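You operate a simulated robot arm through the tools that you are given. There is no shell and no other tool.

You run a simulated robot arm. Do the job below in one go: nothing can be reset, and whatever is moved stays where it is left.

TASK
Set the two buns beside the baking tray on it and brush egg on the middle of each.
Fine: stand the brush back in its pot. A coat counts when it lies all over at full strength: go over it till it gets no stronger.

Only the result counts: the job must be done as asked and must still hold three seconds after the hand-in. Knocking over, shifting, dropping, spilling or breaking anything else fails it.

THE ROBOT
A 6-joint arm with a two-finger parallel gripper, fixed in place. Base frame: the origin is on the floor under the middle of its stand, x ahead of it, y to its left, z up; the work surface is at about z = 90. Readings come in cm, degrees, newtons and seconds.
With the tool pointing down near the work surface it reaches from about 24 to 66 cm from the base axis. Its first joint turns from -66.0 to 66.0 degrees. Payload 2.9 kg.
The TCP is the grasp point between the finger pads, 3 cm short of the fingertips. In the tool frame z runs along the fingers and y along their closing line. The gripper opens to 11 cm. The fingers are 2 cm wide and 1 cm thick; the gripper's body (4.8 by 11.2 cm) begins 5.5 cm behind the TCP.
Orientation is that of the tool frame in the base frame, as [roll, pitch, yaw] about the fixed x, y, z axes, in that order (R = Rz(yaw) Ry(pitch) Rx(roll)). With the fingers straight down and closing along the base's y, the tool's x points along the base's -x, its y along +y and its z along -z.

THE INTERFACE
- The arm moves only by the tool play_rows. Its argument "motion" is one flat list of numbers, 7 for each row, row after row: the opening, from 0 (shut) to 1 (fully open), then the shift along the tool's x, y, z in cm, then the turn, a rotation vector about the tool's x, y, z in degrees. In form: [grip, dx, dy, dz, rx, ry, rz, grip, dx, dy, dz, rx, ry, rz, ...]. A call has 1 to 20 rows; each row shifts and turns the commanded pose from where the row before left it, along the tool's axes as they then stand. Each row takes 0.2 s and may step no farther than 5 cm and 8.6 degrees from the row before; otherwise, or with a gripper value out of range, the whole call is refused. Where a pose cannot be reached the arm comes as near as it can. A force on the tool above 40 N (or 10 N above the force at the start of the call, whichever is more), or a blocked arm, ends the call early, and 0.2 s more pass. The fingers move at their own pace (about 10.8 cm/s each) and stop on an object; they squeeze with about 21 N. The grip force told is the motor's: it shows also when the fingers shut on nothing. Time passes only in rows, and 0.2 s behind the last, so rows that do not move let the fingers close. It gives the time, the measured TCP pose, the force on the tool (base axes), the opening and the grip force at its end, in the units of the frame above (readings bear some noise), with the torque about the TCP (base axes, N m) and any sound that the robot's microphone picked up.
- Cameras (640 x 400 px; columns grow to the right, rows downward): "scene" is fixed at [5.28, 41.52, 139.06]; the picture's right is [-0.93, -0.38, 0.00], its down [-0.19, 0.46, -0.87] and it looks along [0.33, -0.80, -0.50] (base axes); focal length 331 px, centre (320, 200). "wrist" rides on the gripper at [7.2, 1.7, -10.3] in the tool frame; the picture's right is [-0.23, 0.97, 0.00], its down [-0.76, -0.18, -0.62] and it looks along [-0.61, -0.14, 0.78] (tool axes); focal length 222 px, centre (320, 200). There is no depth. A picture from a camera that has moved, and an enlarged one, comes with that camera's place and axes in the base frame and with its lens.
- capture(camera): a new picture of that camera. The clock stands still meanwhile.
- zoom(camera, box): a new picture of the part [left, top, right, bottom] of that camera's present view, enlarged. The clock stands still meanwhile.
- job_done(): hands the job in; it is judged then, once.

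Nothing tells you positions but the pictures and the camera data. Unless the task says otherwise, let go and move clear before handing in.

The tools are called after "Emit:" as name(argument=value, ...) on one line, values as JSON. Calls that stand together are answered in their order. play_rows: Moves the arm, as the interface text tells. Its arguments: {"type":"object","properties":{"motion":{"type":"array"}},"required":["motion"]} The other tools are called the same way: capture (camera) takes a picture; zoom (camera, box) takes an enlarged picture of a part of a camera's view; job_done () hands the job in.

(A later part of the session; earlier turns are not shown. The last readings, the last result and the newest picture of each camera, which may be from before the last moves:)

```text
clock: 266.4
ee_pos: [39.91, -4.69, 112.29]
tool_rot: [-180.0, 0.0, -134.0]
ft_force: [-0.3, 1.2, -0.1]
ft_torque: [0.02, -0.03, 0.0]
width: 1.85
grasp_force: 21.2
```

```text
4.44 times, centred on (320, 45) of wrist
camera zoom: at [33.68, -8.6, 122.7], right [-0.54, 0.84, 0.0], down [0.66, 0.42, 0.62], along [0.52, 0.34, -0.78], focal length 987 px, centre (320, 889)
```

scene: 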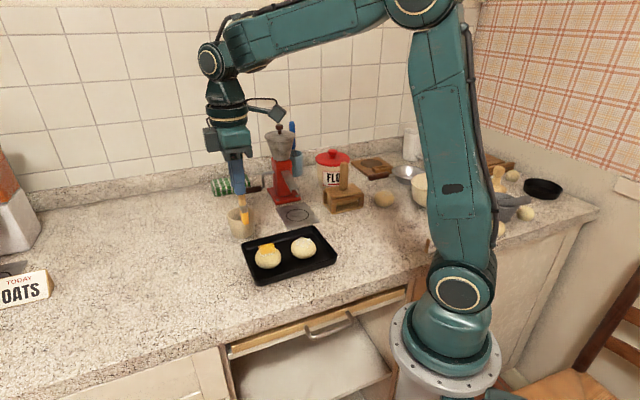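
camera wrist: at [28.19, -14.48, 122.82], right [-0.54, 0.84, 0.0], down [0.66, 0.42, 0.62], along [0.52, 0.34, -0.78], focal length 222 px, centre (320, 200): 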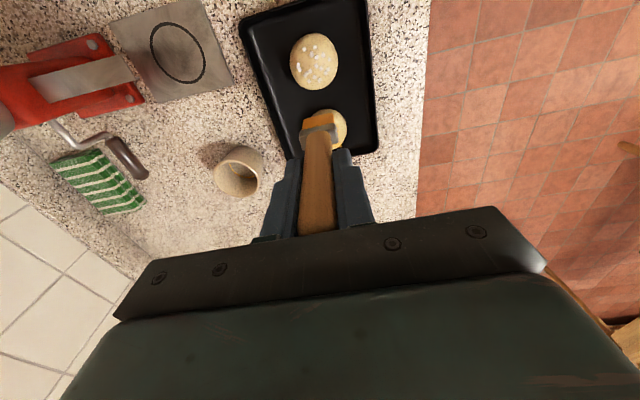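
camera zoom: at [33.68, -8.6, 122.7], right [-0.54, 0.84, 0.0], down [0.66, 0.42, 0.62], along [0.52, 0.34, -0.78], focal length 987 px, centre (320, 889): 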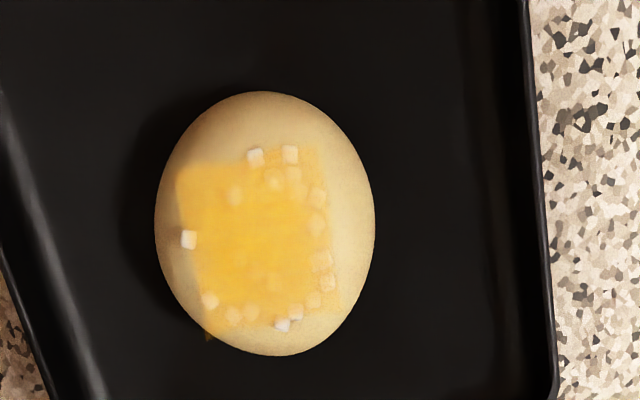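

Emit:
zoom(camera="wrist", box=[298, 25, 348, 80])

Emit:
zoom(camera="scene", box=[258, 235, 338, 265])

```text
7.27 times, centred on (323, 52) of wrist
camera zoom: at [33.68, -8.6, 122.7], right [-0.54, 0.84, 0.0], down [0.66, 0.42, 0.62], along [0.52, 0.34, -0.78], focal length 1615 px, centre (298, 1273)
```

zoom: 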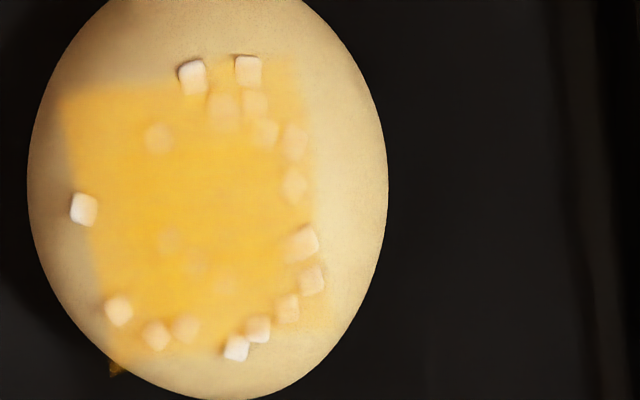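

```text
8.00 times, centred on (298, 250) of scene
camera zoom: at [5.28, 41.52, 139.06], right [-0.93, -0.38, 0.0], down [-0.19, 0.46, -0.87], along [0.33, -0.8, -0.5], focal length 2645 px, centre (496, -200)
```

zoom: 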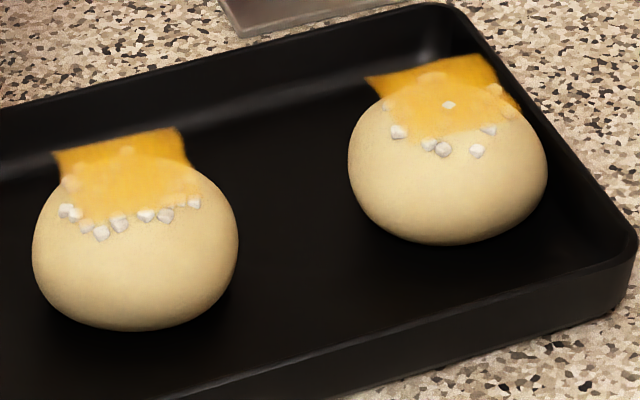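

I'll do three more full-length passes biased to the right edge and then compare.

Emit:
play_rows(motion=[0.05, 3.19, 0.6, 2.5, 0, 0, 0, 0.05, 0, 0, 2.5, 0, 0, 0, 0.05, 0, 0, 2.5, 0, 0, 0, 0.05, 0, 0, 0.6, 0, 0, 0, 0.05, 0, 0, 0.256, 0, 0, 0, 0.05, 0.2, 0, -0.036, 0, 0, 0, 0.05, 0.25, 0, -0.031, 0, 0, 0, 0.05, 0.3, 0, -0.018, 0, 0, 0, 0.05, 0.4, 0, -0.001, 0, 0, 0, 0.05, 0.45, 0, 0, 0, 0, 0, 0.05, 0.45, 0, 0, 0, 0, 0, 0.05, 0.4, 0, 0, 0, 0, 0, 0.05, 0.3, 0, 0.019, 0, 0, 0, 0.05, 0.25, 0, 0.031, 0, 0, 0, 0.05, 0.2, 0, 0.036, 0, 0, 0])

Emit:
zoom(camera="scene", box=[244, 222, 348, 287])

Emit:
play_rows(motion=[0.05, 0, 0, -0.6, 0, 0, 0, 0.05, -3.15, 0, 0, 0, 0, 0, 0.05, 0, 0, 0.6, 0, 0, 0, 0.05, 0.2, 0, -0.036, 0, 0, 0, 0.05, 0.25, 0, -0.031, 0, 0, 0, 0.05, 0.3, 0, -0.018, 0, 0, 0, 0.05, 0.4, 0, 0, 0, 0, 0, 0.05, 0.45, 0, 0, 0, 0, 0, 0.05, 0.45, 0, 0, 0, 0, 0, 0.05, 0.4, 0, 0, 0, 0, 0, 0.05, 0.3, 0, 0.019, 0, 0, 0, 0.05, 0.25, 0, 0.031, 0, 0, 0, 0.05, 0.2, 0, 0.036, 0, 0, 0])

Emit:
zoom(camera="scene", box=[244, 222, 348, 287])

```text
clock: 269.6
ee_pos: [34.81, -8.81, 103.99]
tool_rot: [-180.0, 0.1, -134.0]
ft_force: [0.5, -0.1, 0.3]
ft_torque: [0.0, 0.02, -0.03]
width: 1.83
grasp_force: 21.2
```

```text
6.15 times, centred on (296, 254) of scene
camera zoom: at [5.28, 41.52, 139.06], right [-0.93, -0.38, 0.0], down [-0.19, 0.46, -0.87], along [0.33, -0.8, -0.5], focal length 2035 px, centre (468, -135)
```

zoom: 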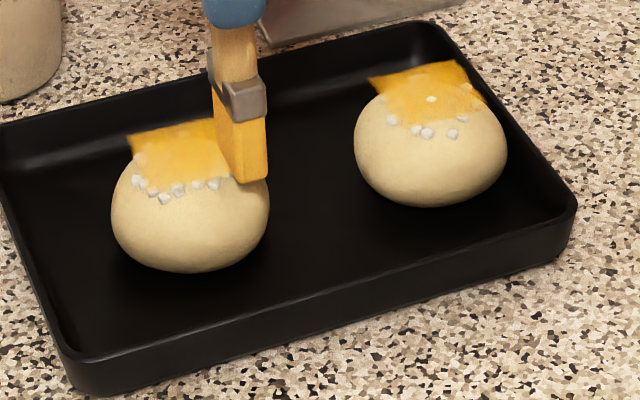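

```text
clock: 272.4
ee_pos: [34.97, -8.84, 103.89]
tool_rot: [179.9, -0.1, -134.0]
ft_force: [0.6, 0.3, 0.0]
ft_torque: [-0.03, -0.01, -0.01]
width: 1.85
grasp_force: 21.4
```

```text
6.15 times, centred on (296, 254) of scene
camera zoom: at [5.28, 41.52, 139.06], right [-0.93, -0.38, 0.0], down [-0.19, 0.46, -0.87], along [0.33, -0.8, -0.5], focal length 2035 px, centre (468, -135)
```

zoom: 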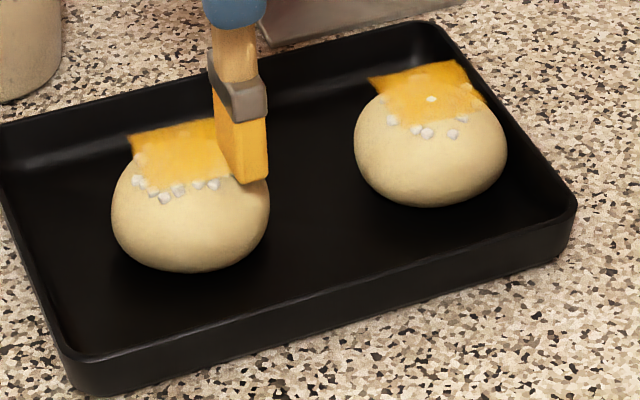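

Emit:
play_rows(motion=[0.05, 0, 0, -0.6, 0, 0, 0, 0.05, -3.2, 0, 0, 0, 0, 0, 0.05, 0, 0, 0.62, 0, 0, 0, 0.05, 0.2, 0, -0.036, 0, 0, 0, 0.05, 0.25, 0, -0.031, 0, 0, 0, 0.05, 0.3, 0, -0.018, 0, 0, 0, 0.05, 0.4, 0, 0, 0, 0, 0, 0.05, 0.45, 0, 0, 0, 0, 0, 0.05, 0.45, 0, 0, 0, 0, 0, 0.05, 0.4, 0, 0, 0, 0, 0, 0.05, 0.3, 0, 0.019, 0, 0, 0, 0.05, 0.25, 0, 0.031, 0, 0, 0, 0.05, 0.2, 0, 0.036, 0, 0, 0])

Emit:
zoom(camera="scene", box=[244, 222, 348, 287])

Emit:
play_rows(motion=[0.05, 0, 0, -0.8, 0, 0, 0, 0.05, -2.0, -0.6, -2.5, 0, 0, 0, 0.05, -2.0, 0, -2.5, 0, 0, 0, 0.05, -2.0, 0, -2.5, 0, 0, 0, 0.05, 0, 0, 0, 0, 0, 0])

Emit:
zoom(camera="wrist", box=[298, 20, 348, 75])

Emit:
zoom(camera="scene", box=[258, 235, 338, 265])

```text
clock: 275.2
ee_pos: [34.93, -8.78, 103.92]
tool_rot: [-180.0, -0.1, -134.1]
ft_force: [0.1, 0.4, -0.5]
ft_torque: [-0.01, 0.02, 0.01]
width: 1.85
grasp_force: 21.2
```

```text
6.15 times, centred on (296, 254) of scene
camera zoom: at [5.28, 41.52, 139.06], right [-0.93, -0.38, 0.0], down [-0.19, 0.46, -0.87], along [0.33, -0.8, -0.5], focal length 2035 px, centre (468, -135)
```

zoom: 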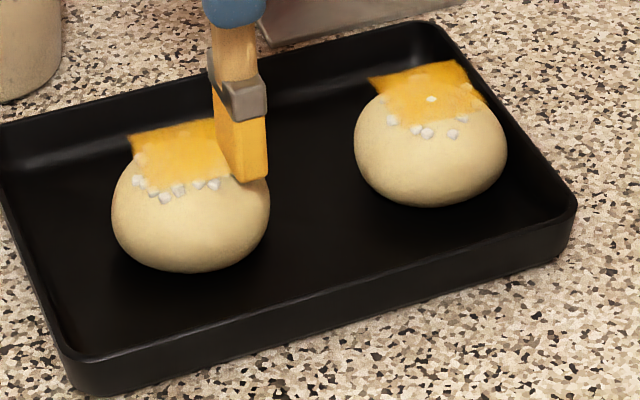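

```text
clock: 276.4
ee_pos: [39.68, -4.89, 112.19]
tool_rot: [180.0, 0.0, -134.0]
ft_force: [0.2, -0.4, -0.8]
ft_torque: [0.0, 0.0, -0.01]
width: 1.86
grasp_force: 20.9
```

```text
7.27 times, centred on (323, 48) of wrist
camera zoom: at [33.44, -8.79, 122.6], right [-0.54, 0.84, 0.0], down [0.66, 0.42, 0.62], along [0.52, 0.34, -0.78], focal length 1615 px, centre (298, 1309)
```

zoom: 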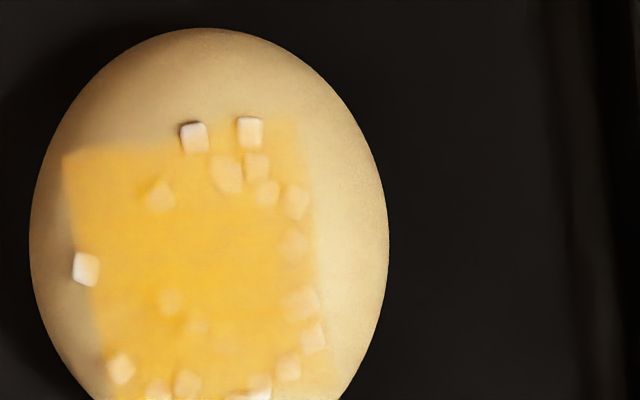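

```text
8.00 times, centred on (298, 250) of scene
camera zoom: at [5.28, 41.52, 139.06], right [-0.93, -0.38, 0.0], down [-0.19, 0.46, -0.87], along [0.33, -0.8, -0.5], focal length 2645 px, centre (496, -200)
```

zoom: 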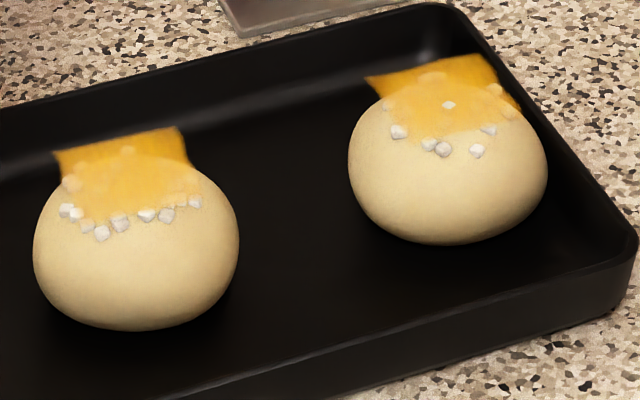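

Neither patch gets any stronger, so both are done. Now I'll take the brush back above its pot, correcting the small accumulated offset.

Emit:
play_rows(motion=[0.05, 0, 0, -1.488, 0, 0, 0, 0.05, -0.014, -2.383, 0, 0, 0, 0, 0.05, -0.012, -2.383, 0, 0, 0, 0, 0.05, -0.011, -2.383, 0, 0, 0, 0, 0.05, -0.011, -2.383, 0, 0, 0, 0, 0.05, -0.011, -2.384, 0, 0, 0, 0, 0.05, -0.011, -2.384, 0, 0, 0, 0, 0.05, 0, 0, 0, 0, 0, 0])

Emit:
zoom(camera="wrist", box=[285, 55, 355, 145])

Emit:
zoom(camera="scene", box=[200, 150, 290, 250])

```text
clock: 278.2
ee_pos: [49.79, -14.78, 113.52]
tool_rot: [179.9, 0.0, -134.1]
ft_force: [0.9, -0.2, 0.6]
ft_torque: [0.02, 0.04, 0.0]
width: 1.83
grasp_force: 20.7
```

```text
4.44 times, centred on (320, 100) of wrist
camera zoom: at [43.64, -18.74, 124.11], right [-0.54, 0.84, 0.0], down [0.66, 0.42, 0.62], along [0.52, 0.34, -0.78], focal length 987 px, centre (320, 644)
```

zoom: 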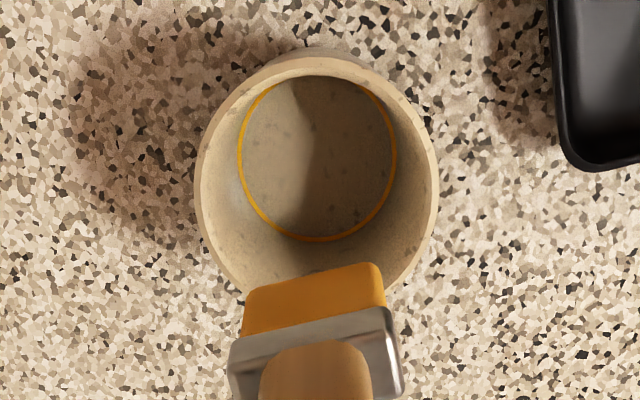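

```text
4.00 times, centred on (245, 200) of scene
camera zoom: at [5.28, 41.52, 139.06], right [-0.93, -0.38, 0.0], down [-0.19, 0.46, -0.87], along [0.33, -0.8, -0.5], focal length 1323 px, centre (620, 200)
```

zoom: 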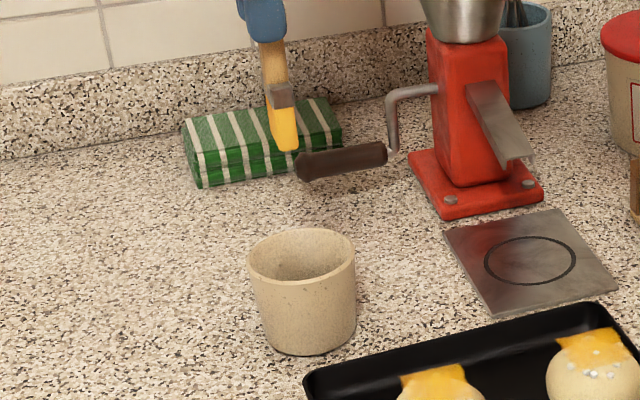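

The brush lines up with the pot. I'll lower it slowly until it stands on the pot's floor.

Emit:
play_rows(motion=[0.05, 0, -0.06, 2, 0, 0, 0, 0.05, 0, 0, 2, 0, 0, 0, 0.05, 0, 0, 2, 0, 0, 0, 0.05, 0, 0, 2, 0, 0, 0, 0.05, 0, 0, 1.5, 0, 0, 0, 0.05, 0, 0, 1, 0, 0, 0, 0.05, 0, 0, 0.7, 0, 0, 0, 0.05, 0, 0, 0.6, 0, 0, 0, 0.05, 0, 0, 0.3, 0, 0, 0, 0.05, 0, 0, 0.05, 0, 0, 0, 0.05, 0, 0, 0, 0, 0, 0])

Emit:
play_rows(motion=[0.05, 0, 0, 0.05, 0, 0, 0, 0.05, 0, 0, 0, 0, 0, 0])

Emit:
play_rows(motion=[0.05, 0, 0, 0.04, 0, 0, 0, 0.05, 0, 0, 0, 0, 0, 0])

```text
clock: 280.6
ee_pos: [49.97, -14.78, 101.55]
tool_rot: [180.0, 0.0, -134.0]
ft_force: [-0.1, 0.6, -0.9]
ft_torque: [0.02, -0.03, 0.0]
width: 1.81
grasp_force: 21.2
```

```text
clock: 281.2
ee_pos: [50.02, -14.85, 101.47]
tool_rot: [180.0, 0.0, -134.0]
ft_force: [0.2, 0.1, -0.2]
ft_torque: [-0.01, 0.02, 0.0]
width: 1.82
grasp_force: 20.8
```

```text
clock: 281.8
ee_pos: [49.87, -14.79, 101.45]
tool_rot: [-180.0, 0.0, -133.9]
ft_force: [-0.6, -0.4, 0.1]
ft_torque: [-0.01, -0.04, -0.02]
width: 1.85
grasp_force: 20.9
```

Emit:
play_rows(motion=[0.05, 0, 0, 0.03, 0, 0, 0, 0.05, 0, 0, 0, 0, 0, 0])

Emit:
play_rows(motion=[0.05, 0, 0, 0.03, 0, 0, 0, 0.05, 0, 0, 0, 0, 0, 0])

Emit:
play_rows(motion=[0.05, 0, 0, 0.02, 0, 0, 0, 0.05, 0, 0, 0, 0, 0, 0])

```text
clock: 282.4
ee_pos: [49.8, -14.87, 101.36]
tool_rot: [-179.9, 0.0, -134.0]
ft_force: [0.0, -0.4, 1.8]
ft_torque: [-0.03, 0.01, 0.0]
width: 1.85
grasp_force: 21.3
```

```text
clock: 283.0
ee_pos: [49.82, -14.83, 101.48]
tool_rot: [-179.9, 0.0, -134.0]
ft_force: [-0.6, -0.4, 1.1]
ft_torque: [-0.07, -0.01, 0.04]
width: 1.85
grasp_force: 21.2
```

```text
clock: 283.6
ee_pos: [49.84, -14.8, 101.49]
tool_rot: [-179.9, 0.0, -134.0]
ft_force: [0.3, 0.3, 6.1]
ft_torque: [-0.08, 0.14, 0.01]
width: 1.86
grasp_force: 20.8
```

The brush is resting on the floor of the pot. I'll ease off a touch, check that it's upright, then open the fingers slowly.

Emit:
play_rows(motion=[0.05, 0, 0, -0.04, 0, 0, 0, 0.05, 0, 0, 0, 0, 0, 0])

Emit:
zoom(camera="wrist", box=[265, 65, 375, 175])

Emit:
zoom(camera="scene", box=[210, 165, 280, 245])

```text
clock: 284.2
ee_pos: [49.81, -14.79, 101.42]
tool_rot: [180.0, 0.0, -134.0]
ft_force: [0.7, -0.2, 4.4]
ft_torque: [0.02, -0.02, 0.0]
width: 1.81
grasp_force: 21.2
```

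```text
3.64 times, centred on (320, 120) of wrist
camera zoom: at [43.68, -18.78, 111.85], right [-0.54, 0.84, 0.0], down [0.66, 0.42, 0.62], along [0.52, 0.34, -0.78], focal length 808 px, centre (320, 491)
```

zoom: 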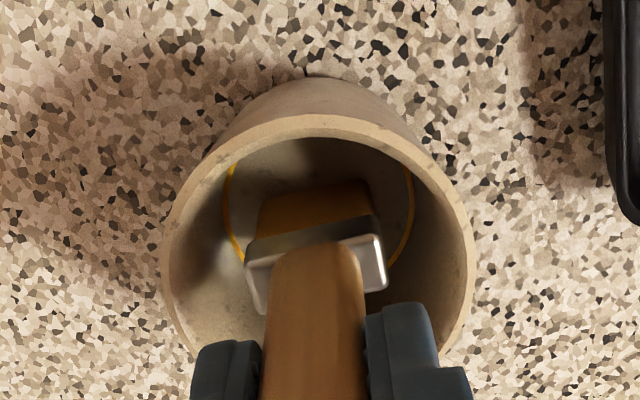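

```text
5.00 times, centred on (245, 205) of scene
camera zoom: at [5.27, 41.52, 139.06], right [-0.93, -0.38, 0.0], down [-0.19, 0.46, -0.87], along [0.33, -0.8, -0.5], focal length 1653 px, centre (695, 175)
```

zoom: 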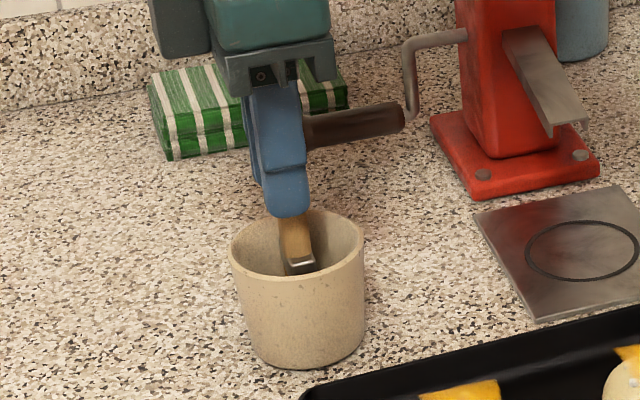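

Emit:
play_rows(motion=[0.05, 0, 0, -0.03, 0, 0, 0, 0.13, 0, 0, 0, 0, 0, 0, 0.16, 0, 0, 0, 0, 0, 0, 0.18, 0, 0, 0, 0, 0, 0, 0.2, 0, 0, 0, 0, 0, 0, 0.24, 0, 0, 0, 0, 0, 0, 0.3, 0, 0, 0, 0, 0, 0, 0.38, 0, 0, 0, 0, 0, 0, 0.5, 0, 0, 0, 0, 0, 0, 0.6, 0, 0, 0, 0, 0, 0, 0.6, 0, 0, 0, 0, 0, 0])

Emit:
zoom(camera="wrist", box=[240, 65, 400, 235])

Emit:
zoom(camera="scene", box=[210, 165, 280, 245])

```text
clock: 286.6
ee_pos: [49.92, -14.85, 101.41]
tool_rot: [-179.9, -0.1, -134.0]
ft_force: [-0.1, -0.5, -0.4]
ft_torque: [0.02, 0.01, 0.0]
width: 6.6
grasp_force: 0.0
```

```text
2.35 times, centred on (320, 150) of wrist
camera zoom: at [43.67, -18.79, 111.86], right [-0.54, 0.84, 0.0], down [0.66, 0.42, 0.62], along [0.52, 0.34, -0.78], focal length 523 px, centre (320, 318)
```

zoom: 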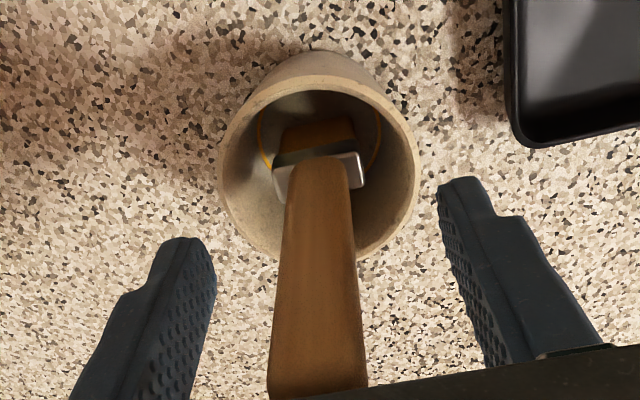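

```text
5.00 times, centred on (245, 205) of scene
camera zoom: at [5.28, 41.52, 139.06], right [-0.93, -0.38, 0.0], down [-0.19, 0.46, -0.87], along [0.33, -0.8, -0.5], focal length 1653 px, centre (695, 175)
```

zoom: 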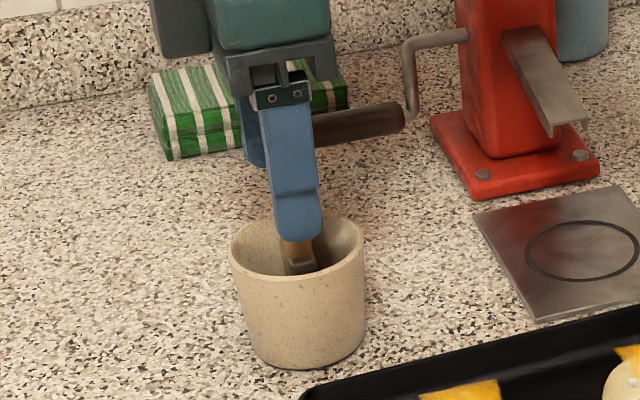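

The brush stands on its own in the pot. I'll raise the gripper straight up, clear of the handle.

Emit:
play_rows(motion=[0.6, 0, 0, -1, 0, 0, 0, 0.6, 0, 0, -2, 0, 0, 0, 0.6, 0, 0, -3, 0, 0, 0, 0.6, 0, 0, -3, 0, 0, 0, 0.6, 0, 0, -3, 0, 0, 0, 0.6, 0, 0, -3, 0, 0, 0, 0.6, 0, 0, 0, 0, 0, 0])

Emit:
capture(camera="scene")

Emit:
zoom(camera="scene", box=[200, 150, 350, 290])

Emit:
capture(camera="wrist")

```text
clock: 288.2
ee_pos: [49.92, -14.8, 116.55]
tool_rot: [-180.0, 0.0, -134.1]
ft_force: [-0.2, -0.3, -0.1]
ft_torque: [0.0, -0.01, 0.01]
width: 6.62
grasp_force: 0.1
```

```text
taken
```

scene: 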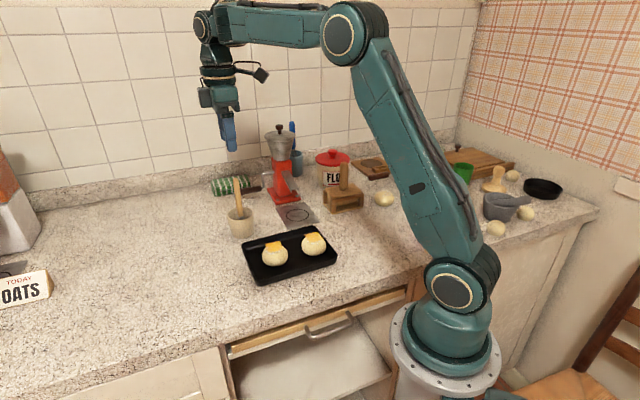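

```text
2.86 times, centred on (275, 220) of scene
camera zoom: at [5.28, 41.52, 139.06], right [-0.93, -0.38, 0.0], down [-0.19, 0.46, -0.87], along [0.33, -0.8, -0.5], focal length 945 px, centre (449, 143)
```

zoom: 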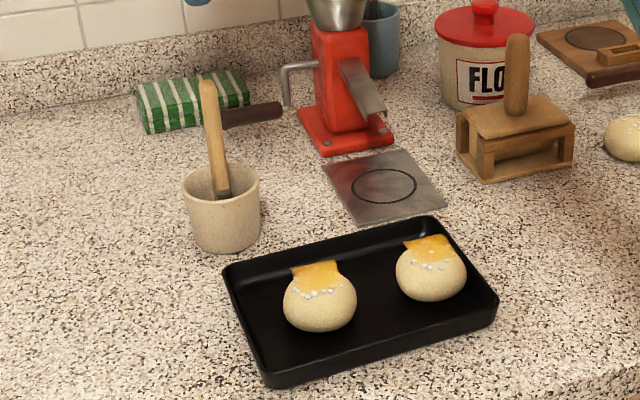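

```text
taken
camera wrist: at [43.69, -18.78, 126.96], right [-0.54, 0.84, 0.0], down [0.66, 0.42, 0.62], along [0.52, 0.34, -0.78], focal length 222 px, centre (320, 200)
```

wrist: 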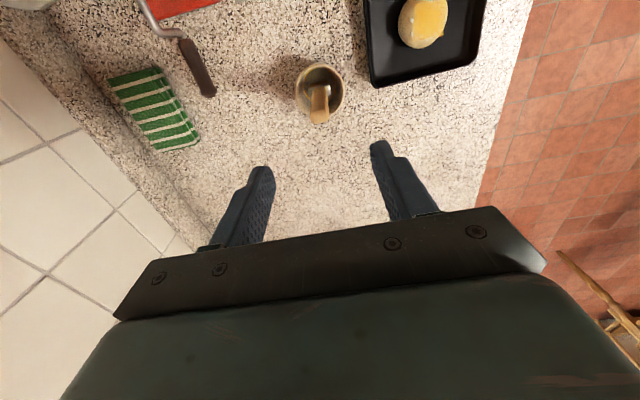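

The brush is back upright in its pot. Now I'll inspect both coats closely with an unobstructed wrist view.

Emit:
play_rows(motion=[0.6, 1.3, 2.84, 0.3, 0, 0, 0, 0.6, 1.3, 2.84, 0.3, 0, 0, 0, 0.6, 1.3, 2.84, 0.3, 0, 0, 0, 0.6, 1.3, 2.84, 0.3, 0, 0, 0, 0.6, 1.3, 2.84, 0.3, 0, 0, 0, 0.6, 0, 0, 0, 0, 0, 0])

Emit:
capture(camera="wrist")

Emit:
zoom(camera="wrist", box=[250, 20, 390, 150])

```text
clock: 289.6
ee_pos: [35.21, -9.51, 114.9]
tool_rot: [-179.9, 0.0, -134.0]
ft_force: [-0.5, 0.6, 0.0]
ft_torque: [-0.01, -0.03, 0.04]
width: 6.58
grasp_force: 0.0
```

```text
taken
camera wrist: at [28.93, -13.49, 125.38], right [-0.54, 0.84, 0.0], down [0.66, 0.42, 0.62], along [0.52, 0.34, -0.78], focal length 222 px, centre (320, 200)
```

wrist: 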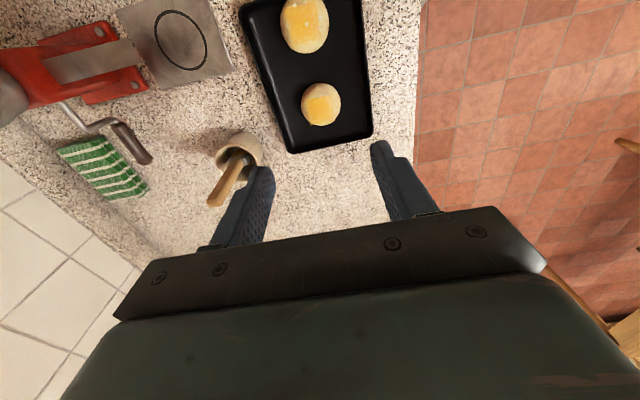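

```text
3.08 times, centred on (320, 85) of wrist
camera zoom: at [28.93, -13.49, 125.38], right [-0.54, 0.84, 0.0], down [0.66, 0.42, 0.62], along [0.52, 0.34, -0.78], focal length 684 px, centre (320, 554)
```

zoom: 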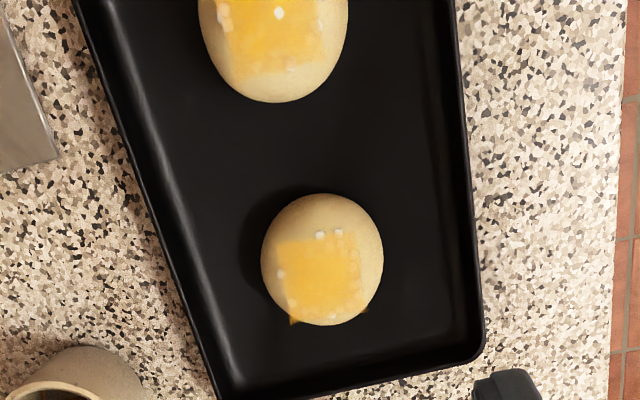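

Emit:
zoom(camera="wrist", box=[295, 78, 350, 130])

Emit:
zoom(camera="wrist", box=[275, 0, 335, 58])

Emit:
zoom(camera="scene", box=[262, 228, 298, 258])

Emit:
zoom(camera="scene", box=[298, 225, 334, 255])

```text
7.69 times, centred on (322, 104) of wrist
camera zoom: at [28.93, -13.49, 125.38], right [-0.54, 0.84, 0.0], down [0.66, 0.42, 0.62], along [0.52, 0.34, -0.78], focal length 1709 px, centre (301, 938)
```

zoom: 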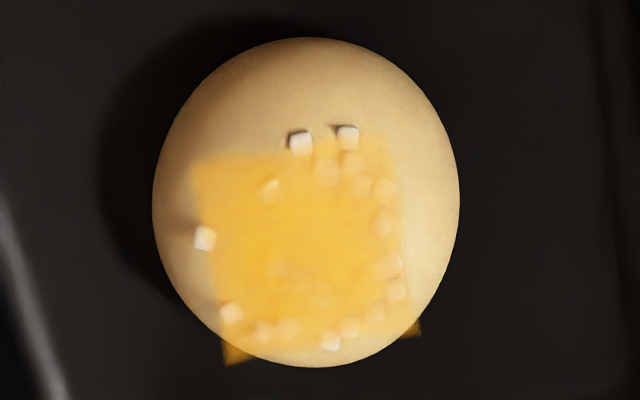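

```text
6.90 times, centred on (305, 29) of wrist
camera zoom: at [28.93, -13.49, 125.38], right [-0.54, 0.84, 0.0], down [0.66, 0.42, 0.62], along [0.52, 0.34, -0.78], focal length 1532 px, centre (423, 1379)
```

zoom: 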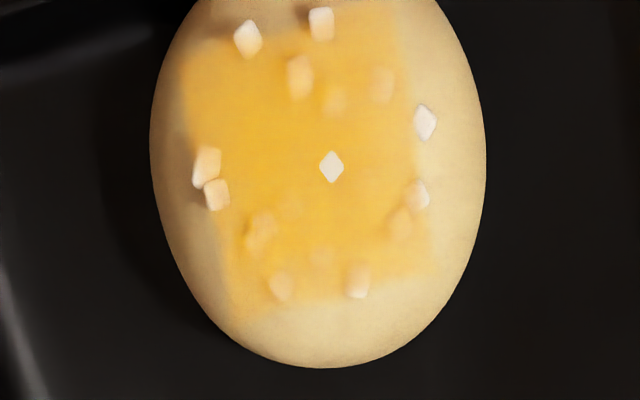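

```text
13.33 times, centred on (280, 243) of scene
camera zoom: at [5.28, 41.52, 139.06], right [-0.93, -0.38, 0.0], down [-0.19, 0.46, -0.87], along [0.33, -0.8, -0.5], focal length 4409 px, centre (853, -373)
```

zoom: 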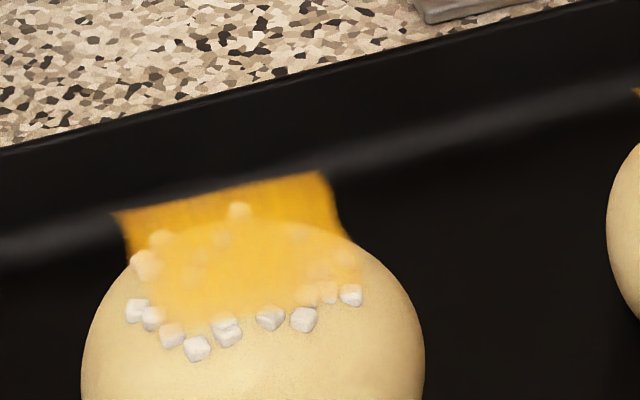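

```text
13.33 times, centred on (316, 240) of scene
camera zoom: at [5.28, 41.52, 139.06], right [-0.93, -0.38, 0.0], down [-0.19, 0.46, -0.87], along [0.33, -0.8, -0.5], focal length 4409 px, centre (373, -333)
```

zoom: 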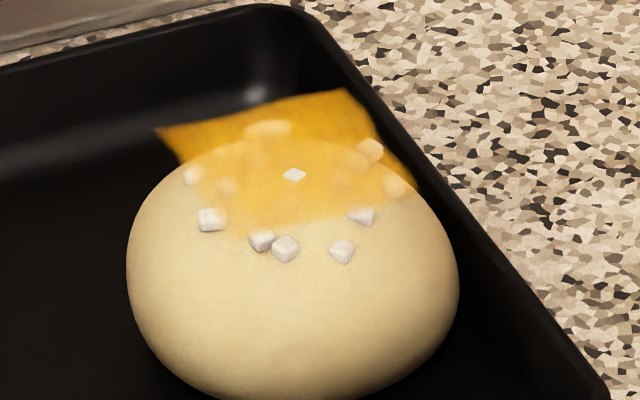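

Emit:
zoom(camera="wrist", box=[308, 98, 338, 126])

Emit:
zoom(camera="wrist", box=[300, 112, 342, 132])

```text
14.29 times, centred on (323, 112) of wrist
camera zoom: at [28.93, -13.49, 125.38], right [-0.54, 0.84, 0.0], down [0.66, 0.42, 0.62], along [0.52, 0.34, -0.78], focal length 3173 px, centre (277, 1457)
```

zoom: 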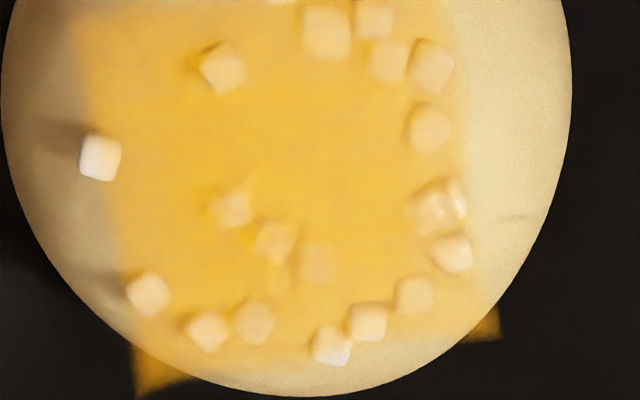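

```text
15.24 times, centred on (321, 122) of wrist
camera zoom: at [28.93, -13.49, 125.38], right [-0.54, 0.84, 0.0], down [0.66, 0.42, 0.62], along [0.52, 0.34, -0.78], focal length 3385 px, centre (305, 1389)
```

zoom: 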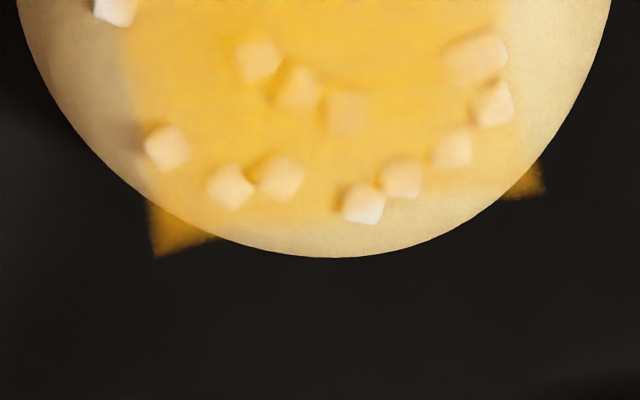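

Both coats look full, and their overhanging corners are solid gold. The tray crept about 1.5 cm while I was brushing, so I'll close the gripper, come down outside its end and ease it back to where it stood.

Emit:
play_rows(motion=[0.3, -3.45, -0.09, 0, 0, 0, 0, 0.1, -3.45, -0.09, 0, 0, 0, 0, 0, -3.46, -0.09, 0, 0, 0, 0, 0, 0, 0, 4, 0, 0, 0, 0, 0, 0, 4, 0, 0, 0, 0, 0, 0, 3, 0, 0, 0, 0, 0, 0, 0, 0, 0, 0])

Emit:
capture(camera="wrist")

Emit:
zoom(camera="scene", box=[200, 150, 350, 290])

```text
clock: 291.2
ee_pos: [42.53, -2.3, 103.82]
tool_rot: [-180.0, 0.0, -134.0]
ft_force: [0.3, 0.4, -0.3]
ft_torque: [0.0, -0.01, -0.05]
width: 0.02
grasp_force: 21.2
```

```text
taken
camera wrist: at [36.36, -6.25, 114.3], right [-0.54, 0.84, 0.0], down [0.66, 0.42, 0.62], along [0.52, 0.34, -0.78], focal length 222 px, centre (320, 200)
```

wrist: 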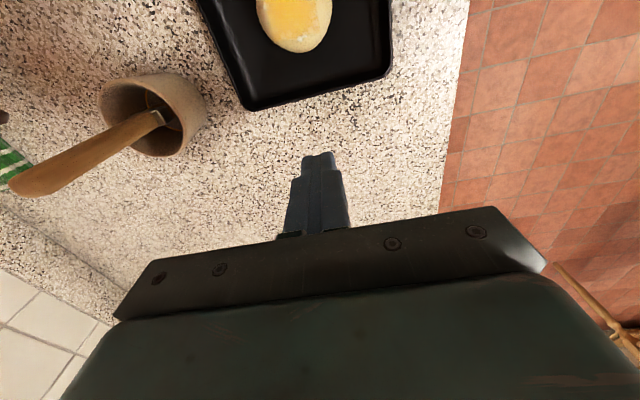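

```text
2.86 times, centred on (275, 220) of scene
camera zoom: at [5.28, 41.52, 139.06], right [-0.93, -0.38, 0.0], down [-0.19, 0.46, -0.87], along [0.33, -0.8, -0.5], focal length 945 px, centre (449, 143)
```

zoom: 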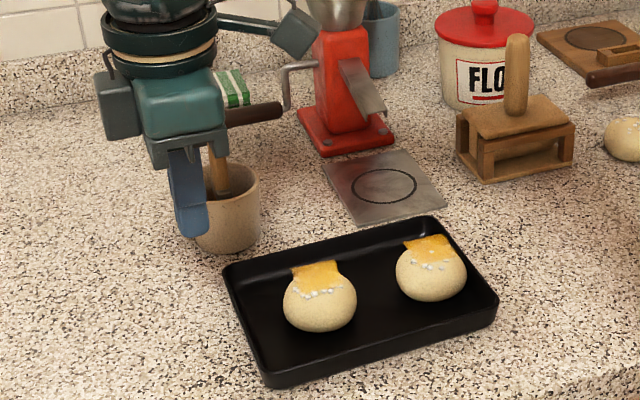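

Emit:
play_rows(motion=[0, 0, 0.25, 4, 0, 0, 0, 0, 0, 0, 3, 0, 0, 0, 0, 0, 0, 2, 0, 0, 0, 0, 0, 0, 0.75, 0, 0, 0, 0, 0, 0, 0, 0, 0, 0])

Emit:
zoom(camera="scene", box=[200, 150, 350, 290])

Emit:
capture(camera="wrist")

```text
clock: 292.4
ee_pos: [42.31, -2.22, 94.14]
tool_rot: [-180.0, 0.0, -134.0]
ft_force: [-1.2, 0.0, -0.9]
ft_torque: [0.0, -0.03, 0.02]
width: 0.01
grasp_force: 20.7
```

```text
2.86 times, centred on (275, 220) of scene
camera zoom: at [5.28, 41.52, 139.06], right [-0.93, -0.38, 0.0], down [-0.19, 0.46, -0.87], along [0.33, -0.8, -0.5], focal length 945 px, centre (449, 143)
```

zoom: 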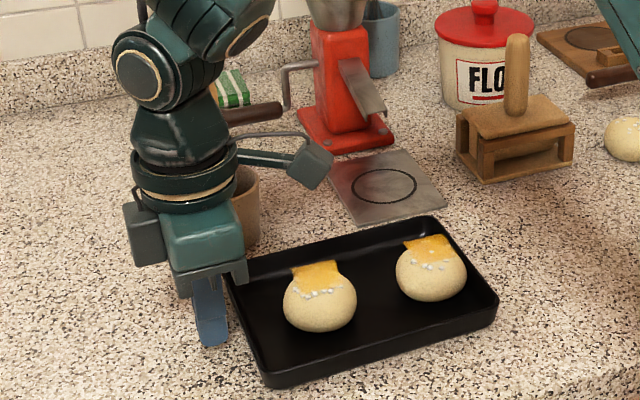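

```text
taken
camera wrist: at [36.08, -6.15, 104.57], right [-0.54, 0.84, 0.0], down [0.66, 0.42, 0.62], along [0.52, 0.34, -0.78], focal length 222 px, centre (320, 200)
```

wrist: 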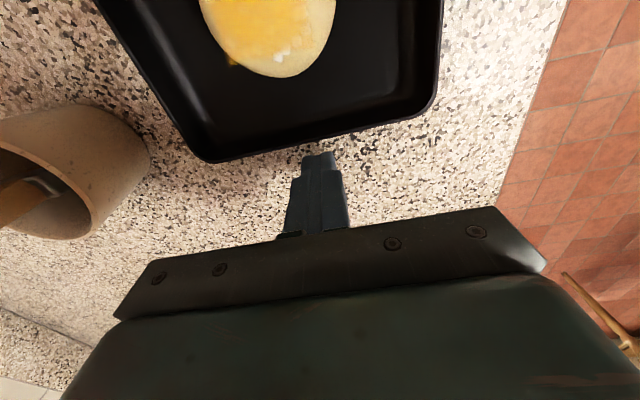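

Emit:
play_rows(motion=[0, 0.15, 0, 0, 0, 0, 0, 0, 0.15, 0, 0, 0, 0, 0, 0, 0.15, 0, 0, 0, 0, 0, 0, 0.15, 0, 0, 0, 0, 0, 0, 0.15, 0, 0, 0, 0, 0, 0, 0.15, 0, 0, 0, 0, 0, 0, 0.15, 0, 0, 0, 0, 0, 0, 0, 0, 0, 0, 0, 0])

Emit:
zoom(camera="scene", box=[200, 150, 350, 290])

```text
clock: 294.2
ee_pos: [41.6, -3.1, 94.21]
tool_rot: [180.0, 0.1, -134.0]
ft_force: [-0.9, 0.7, -1.1]
ft_torque: [-0.01, 0.04, 0.0]
width: 0.0
grasp_force: 20.8
```

```text
2.86 times, centred on (275, 220) of scene
camera zoom: at [5.28, 41.52, 139.06], right [-0.93, -0.38, 0.0], down [-0.19, 0.46, -0.87], along [0.33, -0.8, -0.5], focal length 945 px, centre (449, 143)
```

zoom: 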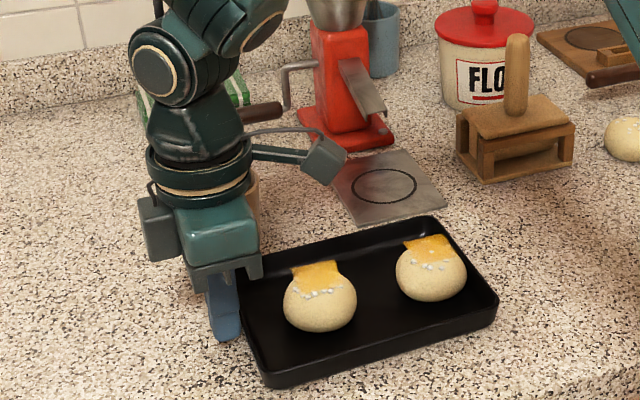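

Emit:
play_rows(motion=[0, 0.15, 0, 0, 0, 0, 0, 0, 0.15, 0, 0, 0, 0, 0, 0, 0.1, 0, 0, 0, 0, 0, 0, 0.1, 0, 0, 0, 0, 0, 0, 0.1, 0, 0, 0, 0, 0, 0, 0.1, 0, 0, 0, 0, 0, 0, 0, 0, 0, 0, 0, 0])

Emit:
zoom(camera="scene", box=[200, 150, 350, 290])

```text
clock: 295.8
ee_pos: [41.03, -3.37, 94.31]
tool_rot: [180.0, -0.1, -133.9]
ft_force: [0.7, 0.9, 0.8]
ft_torque: [0.0, -0.01, 0.0]
width: 0.01
grasp_force: 20.9
```

```text
2.86 times, centred on (275, 220) of scene
camera zoom: at [5.28, 41.52, 139.06], right [-0.93, -0.38, 0.0], down [-0.19, 0.46, -0.87], along [0.33, -0.8, -0.5], focal length 945 px, centre (449, 143)
```

zoom: 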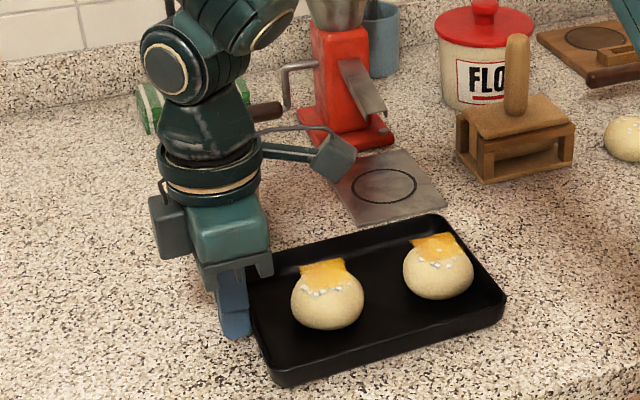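

The tray is coming back smoothly with the buns riding along. About 0.9 cm more.

Emit:
play_rows(motion=[0, 0.1, 0, 0, 0, 0, 0, 0, 0.1, 0, 0, 0, 0, 0, 0, 0.1, 0, 0, 0, 0, 0, 0, 0.1, 0, 0, 0, 0, 0, 0, 0.1, 0, 0, 0, 0, 0, 0, 0.1, 0, 0, 0, 0, 0, 0, 0.1, 0, 0, 0, 0, 0, 0, 0.05, 0, 0, 0, 0, 0, 0, 0, 0, 0, 0, 0, 0])

Emit:
zoom(camera="scene", box=[190, 160, 350, 310])

```text
clock: 297.8
ee_pos: [40.6, -4.16, 94.21]
tool_rot: [-180.0, 0.0, -134.0]
ft_force: [0.2, 0.4, 0.0]
ft_torque: [0.03, -0.01, 0.02]
width: 0.0
grasp_force: 21.2
```

```text
2.67 times, centred on (270, 235) of scene
camera zoom: at [5.28, 41.52, 139.06], right [-0.93, -0.38, 0.0], down [-0.19, 0.46, -0.87], along [0.33, -0.8, -0.5], focal length 882 px, centre (453, 107)
```

zoom: 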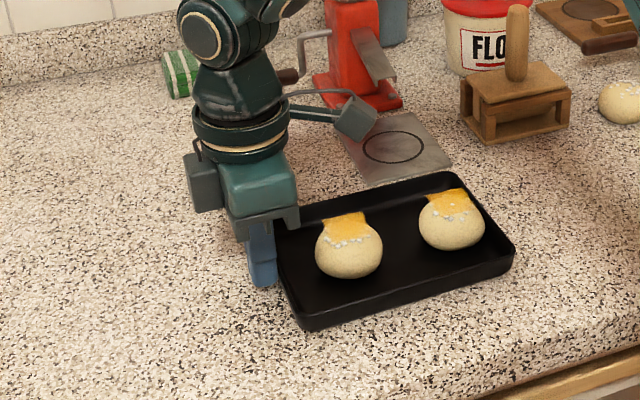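

The tray is back at its original place in the picture. I'll back off, rise, and move clear for a final check.

Emit:
play_rows(motion=[0, -0.5, 0, 0, 0, 0, 0, 0, -1.0, 0, 0, 0, 0, 0, 0, 0, 0, -3, 0, 0, 0, 0, 0, 0, -4, 0, 0, 0, 0, 0, 0, -4, 0, 0, 0, 0, 0, 0, -4, 0, 0, 0, 0, 0, 0, -4, 0, 0, 0, 0, 0, 0, 0, 0, 0, 0])

Emit:
capture(camera="scene")

Emit:
zoom(camera="scene", box=[190, 160, 350, 310])

Emit:
capture(camera="wrist")

```text
clock: 299.6
ee_pos: [41.65, -2.95, 113.17]
tool_rot: [179.9, 0.0, -134.1]
ft_force: [-0.3, 0.2, 0.2]
ft_torque: [-0.02, -0.01, -0.01]
width: 0.0
grasp_force: 20.6
```

```text
taken
```

scene: 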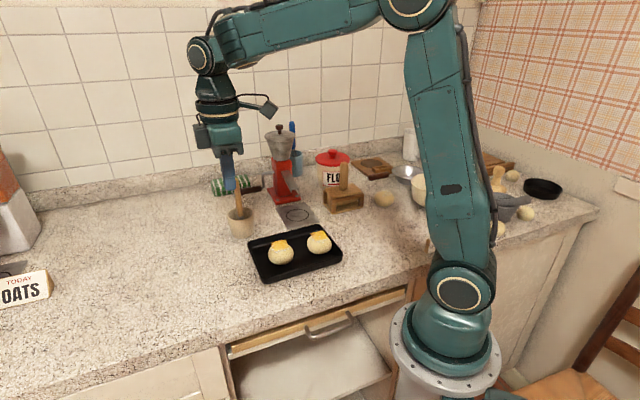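

```text
2.67 times, centred on (270, 235) of scene
camera zoom: at [5.28, 41.52, 139.06], right [-0.93, -0.38, 0.0], down [-0.19, 0.46, -0.87], along [0.33, -0.8, -0.5], focal length 882 px, centre (453, 107)
```

zoom: 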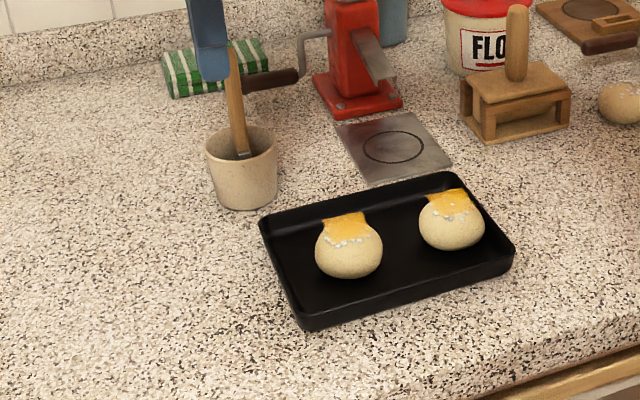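

```text
taken
camera wrist: at [35.45, -6.97, 123.67], right [-0.54, 0.84, 0.0], down [0.66, 0.42, 0.62], along [0.52, 0.34, -0.78], focal length 222 px, centre (320, 200)
```

wrist: 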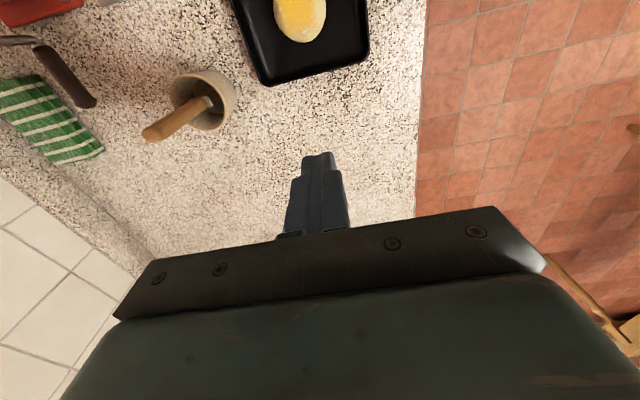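

Everything matches the original layout, with the buns glazed on the tray. I'll move up and clear, and take one last look at both coats and the brush.

Emit:
play_rows(motion=[0.3, 2, 0, -2, 0, 0, 0, 0.6, 2.5, 0, -2, 0, 0, 0, 0.6, 2.5, 0, -2, 0, 0, 0, 0.6, 2, 0, -2, 0, 0, 0, 0.6, 0, 0, 0, 0, 0, 0])

Emit:
zoom(camera="wrist", box=[260, 20, 370, 130])

Emit:
zoom(camera="scene", box=[200, 160, 350, 290])

Emit:
capture(camera="scene")

```text
clock: 300.8
ee_pos: [35.32, -9.48, 121.29]
tool_rot: [-180.0, 0.0, -134.1]
ft_force: [0.1, -0.4, -0.6]
ft_torque: [-0.04, 0.0, 0.03]
width: 6.59
grasp_force: 0.0
```

```text
3.64 times, centred on (315, 75) of wrist
camera zoom: at [29.2, -13.38, 131.62], right [-0.54, 0.84, 0.0], down [0.66, 0.42, 0.62], along [0.52, 0.34, -0.78], focal length 808 px, centre (338, 654)
```

zoom: 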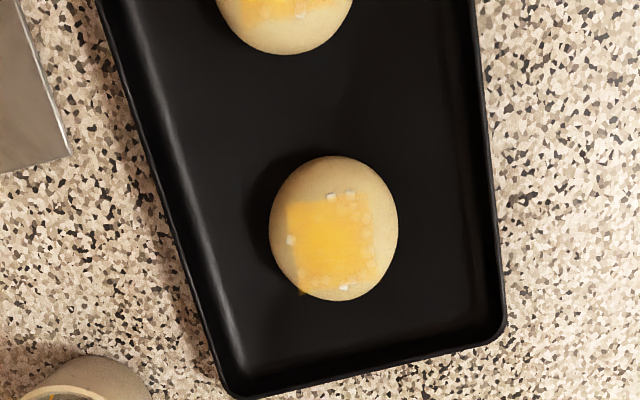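

```text
3.08 times, centred on (275, 225) of scene
camera zoom: at [5.28, 41.52, 139.06], right [-0.93, -0.38, 0.0], down [-0.19, 0.46, -0.87], along [0.33, -0.8, -0.5], focal length 1017 px, centre (458, 123)
```

zoom: 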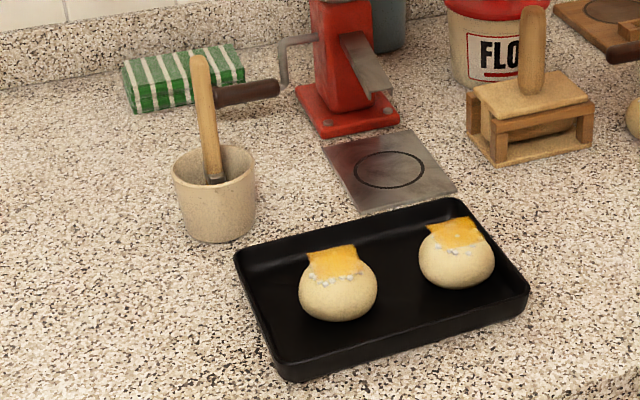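

```text
taken
```

scene: 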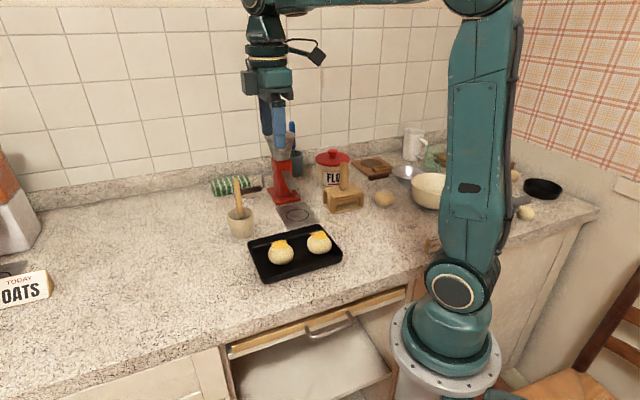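

Emit:
zoom(camera="wrist", box=[298, 60, 340, 105])

Emit:
zoom(camera="wrist", box=[280, 0, 330, 38])

```text
8.89 times, centred on (319, 82) of wrist
camera zoom: at [29.2, -13.38, 131.62], right [-0.54, 0.84, 0.0], down [0.66, 0.42, 0.62], along [0.52, 0.34, -0.78], focal length 1974 px, centre (329, 1244)
```

zoom: 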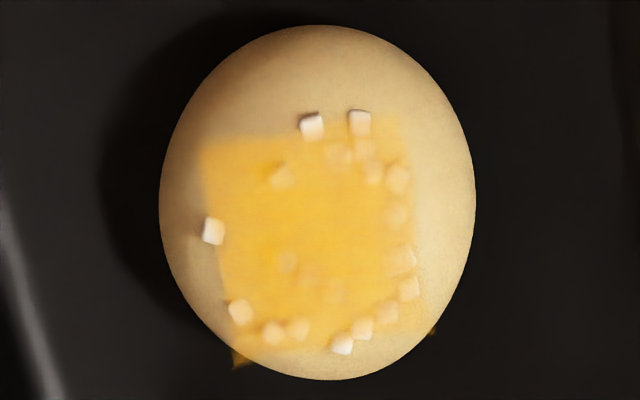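

```text
10.53 times, centred on (305, 19) of wrist
camera zoom: at [29.2, -13.38, 131.62], right [-0.54, 0.84, 0.0], down [0.66, 0.42, 0.62], along [0.52, 0.34, -0.78], focal length 2338 px, centre (478, 2105)
```

zoom: 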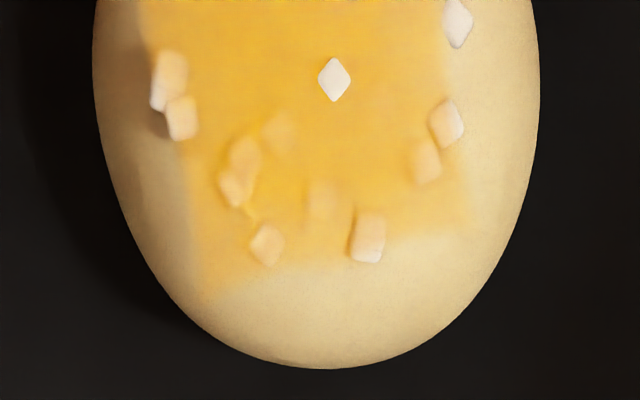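

On close inspection, the right-hand and near edges of both patches are still a bit thinner than the centre, because those edges saw a shorter travel of the bristles on each pass. I'll fetch the brush once more and make longer strokes that run well past the edges. First, back over the brush.

Emit:
play_rows(motion=[0.6, -1.23, -2.836, 0, 0, 0, 0, 0.6, -1.23, -2.836, 0, 0, 0, 0, 0.6, -1.23, -2.836, 0, 0, 0, 0, 0.6, -1.23, -2.836, 0, 0, 0, 0, 0.6, -1.22, -2.836, 0, 0, 0, 0, 0.6, 0, 0, 3, 0, 0, 0, 0.6, 0, 0, 3, 0, 0, 0, 0.6, 0, 0, 2, 0, 0, 0, 0.6, 0, 0, 0, 0, 0, 0])

Emit:
zoom(camera="wrist", box=[240, 70, 400, 220])

Emit:
zoom(camera="scene", box=[180, 120, 300, 250])

```text
clock: 302.8
ee_pos: [49.91, -14.89, 113.19]
tool_rot: [-180.0, 0.1, -134.0]
ft_force: [-0.2, 0.3, -0.1]
ft_torque: [-0.05, -0.03, 0.01]
width: 6.63
grasp_force: 0.1
```

```text
2.67 times, centred on (320, 145) of wrist
camera zoom: at [43.7, -18.88, 123.66], right [-0.54, 0.84, 0.0], down [0.66, 0.42, 0.62], along [0.52, 0.34, -0.78], focal length 592 px, centre (320, 347)
```

zoom: 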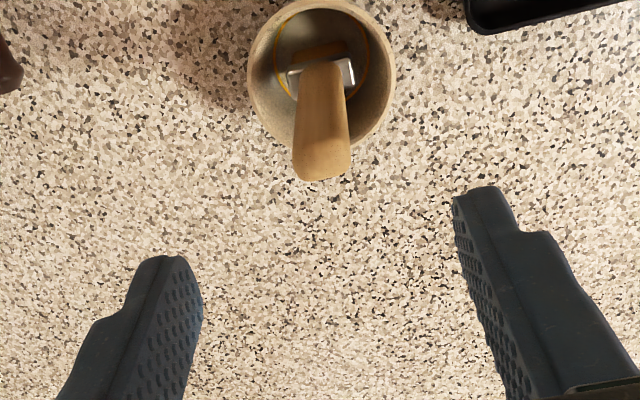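

```text
3.08 times, centred on (240, 185) of scene
camera zoom: at [5.28, 41.52, 139.06], right [-0.93, -0.38, 0.0], down [-0.19, 0.46, -0.87], along [0.33, -0.8, -0.5], focal length 1017 px, centre (566, 246)
```

zoom: 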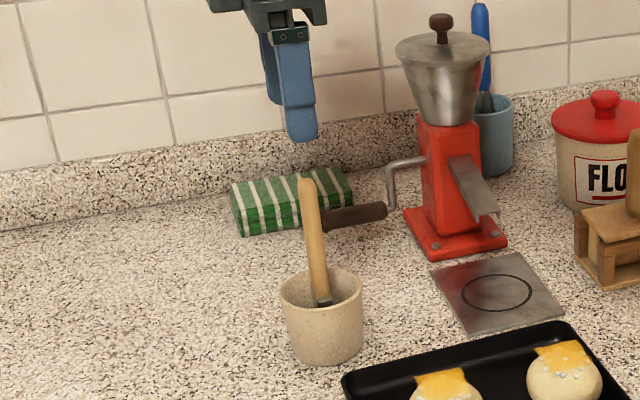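

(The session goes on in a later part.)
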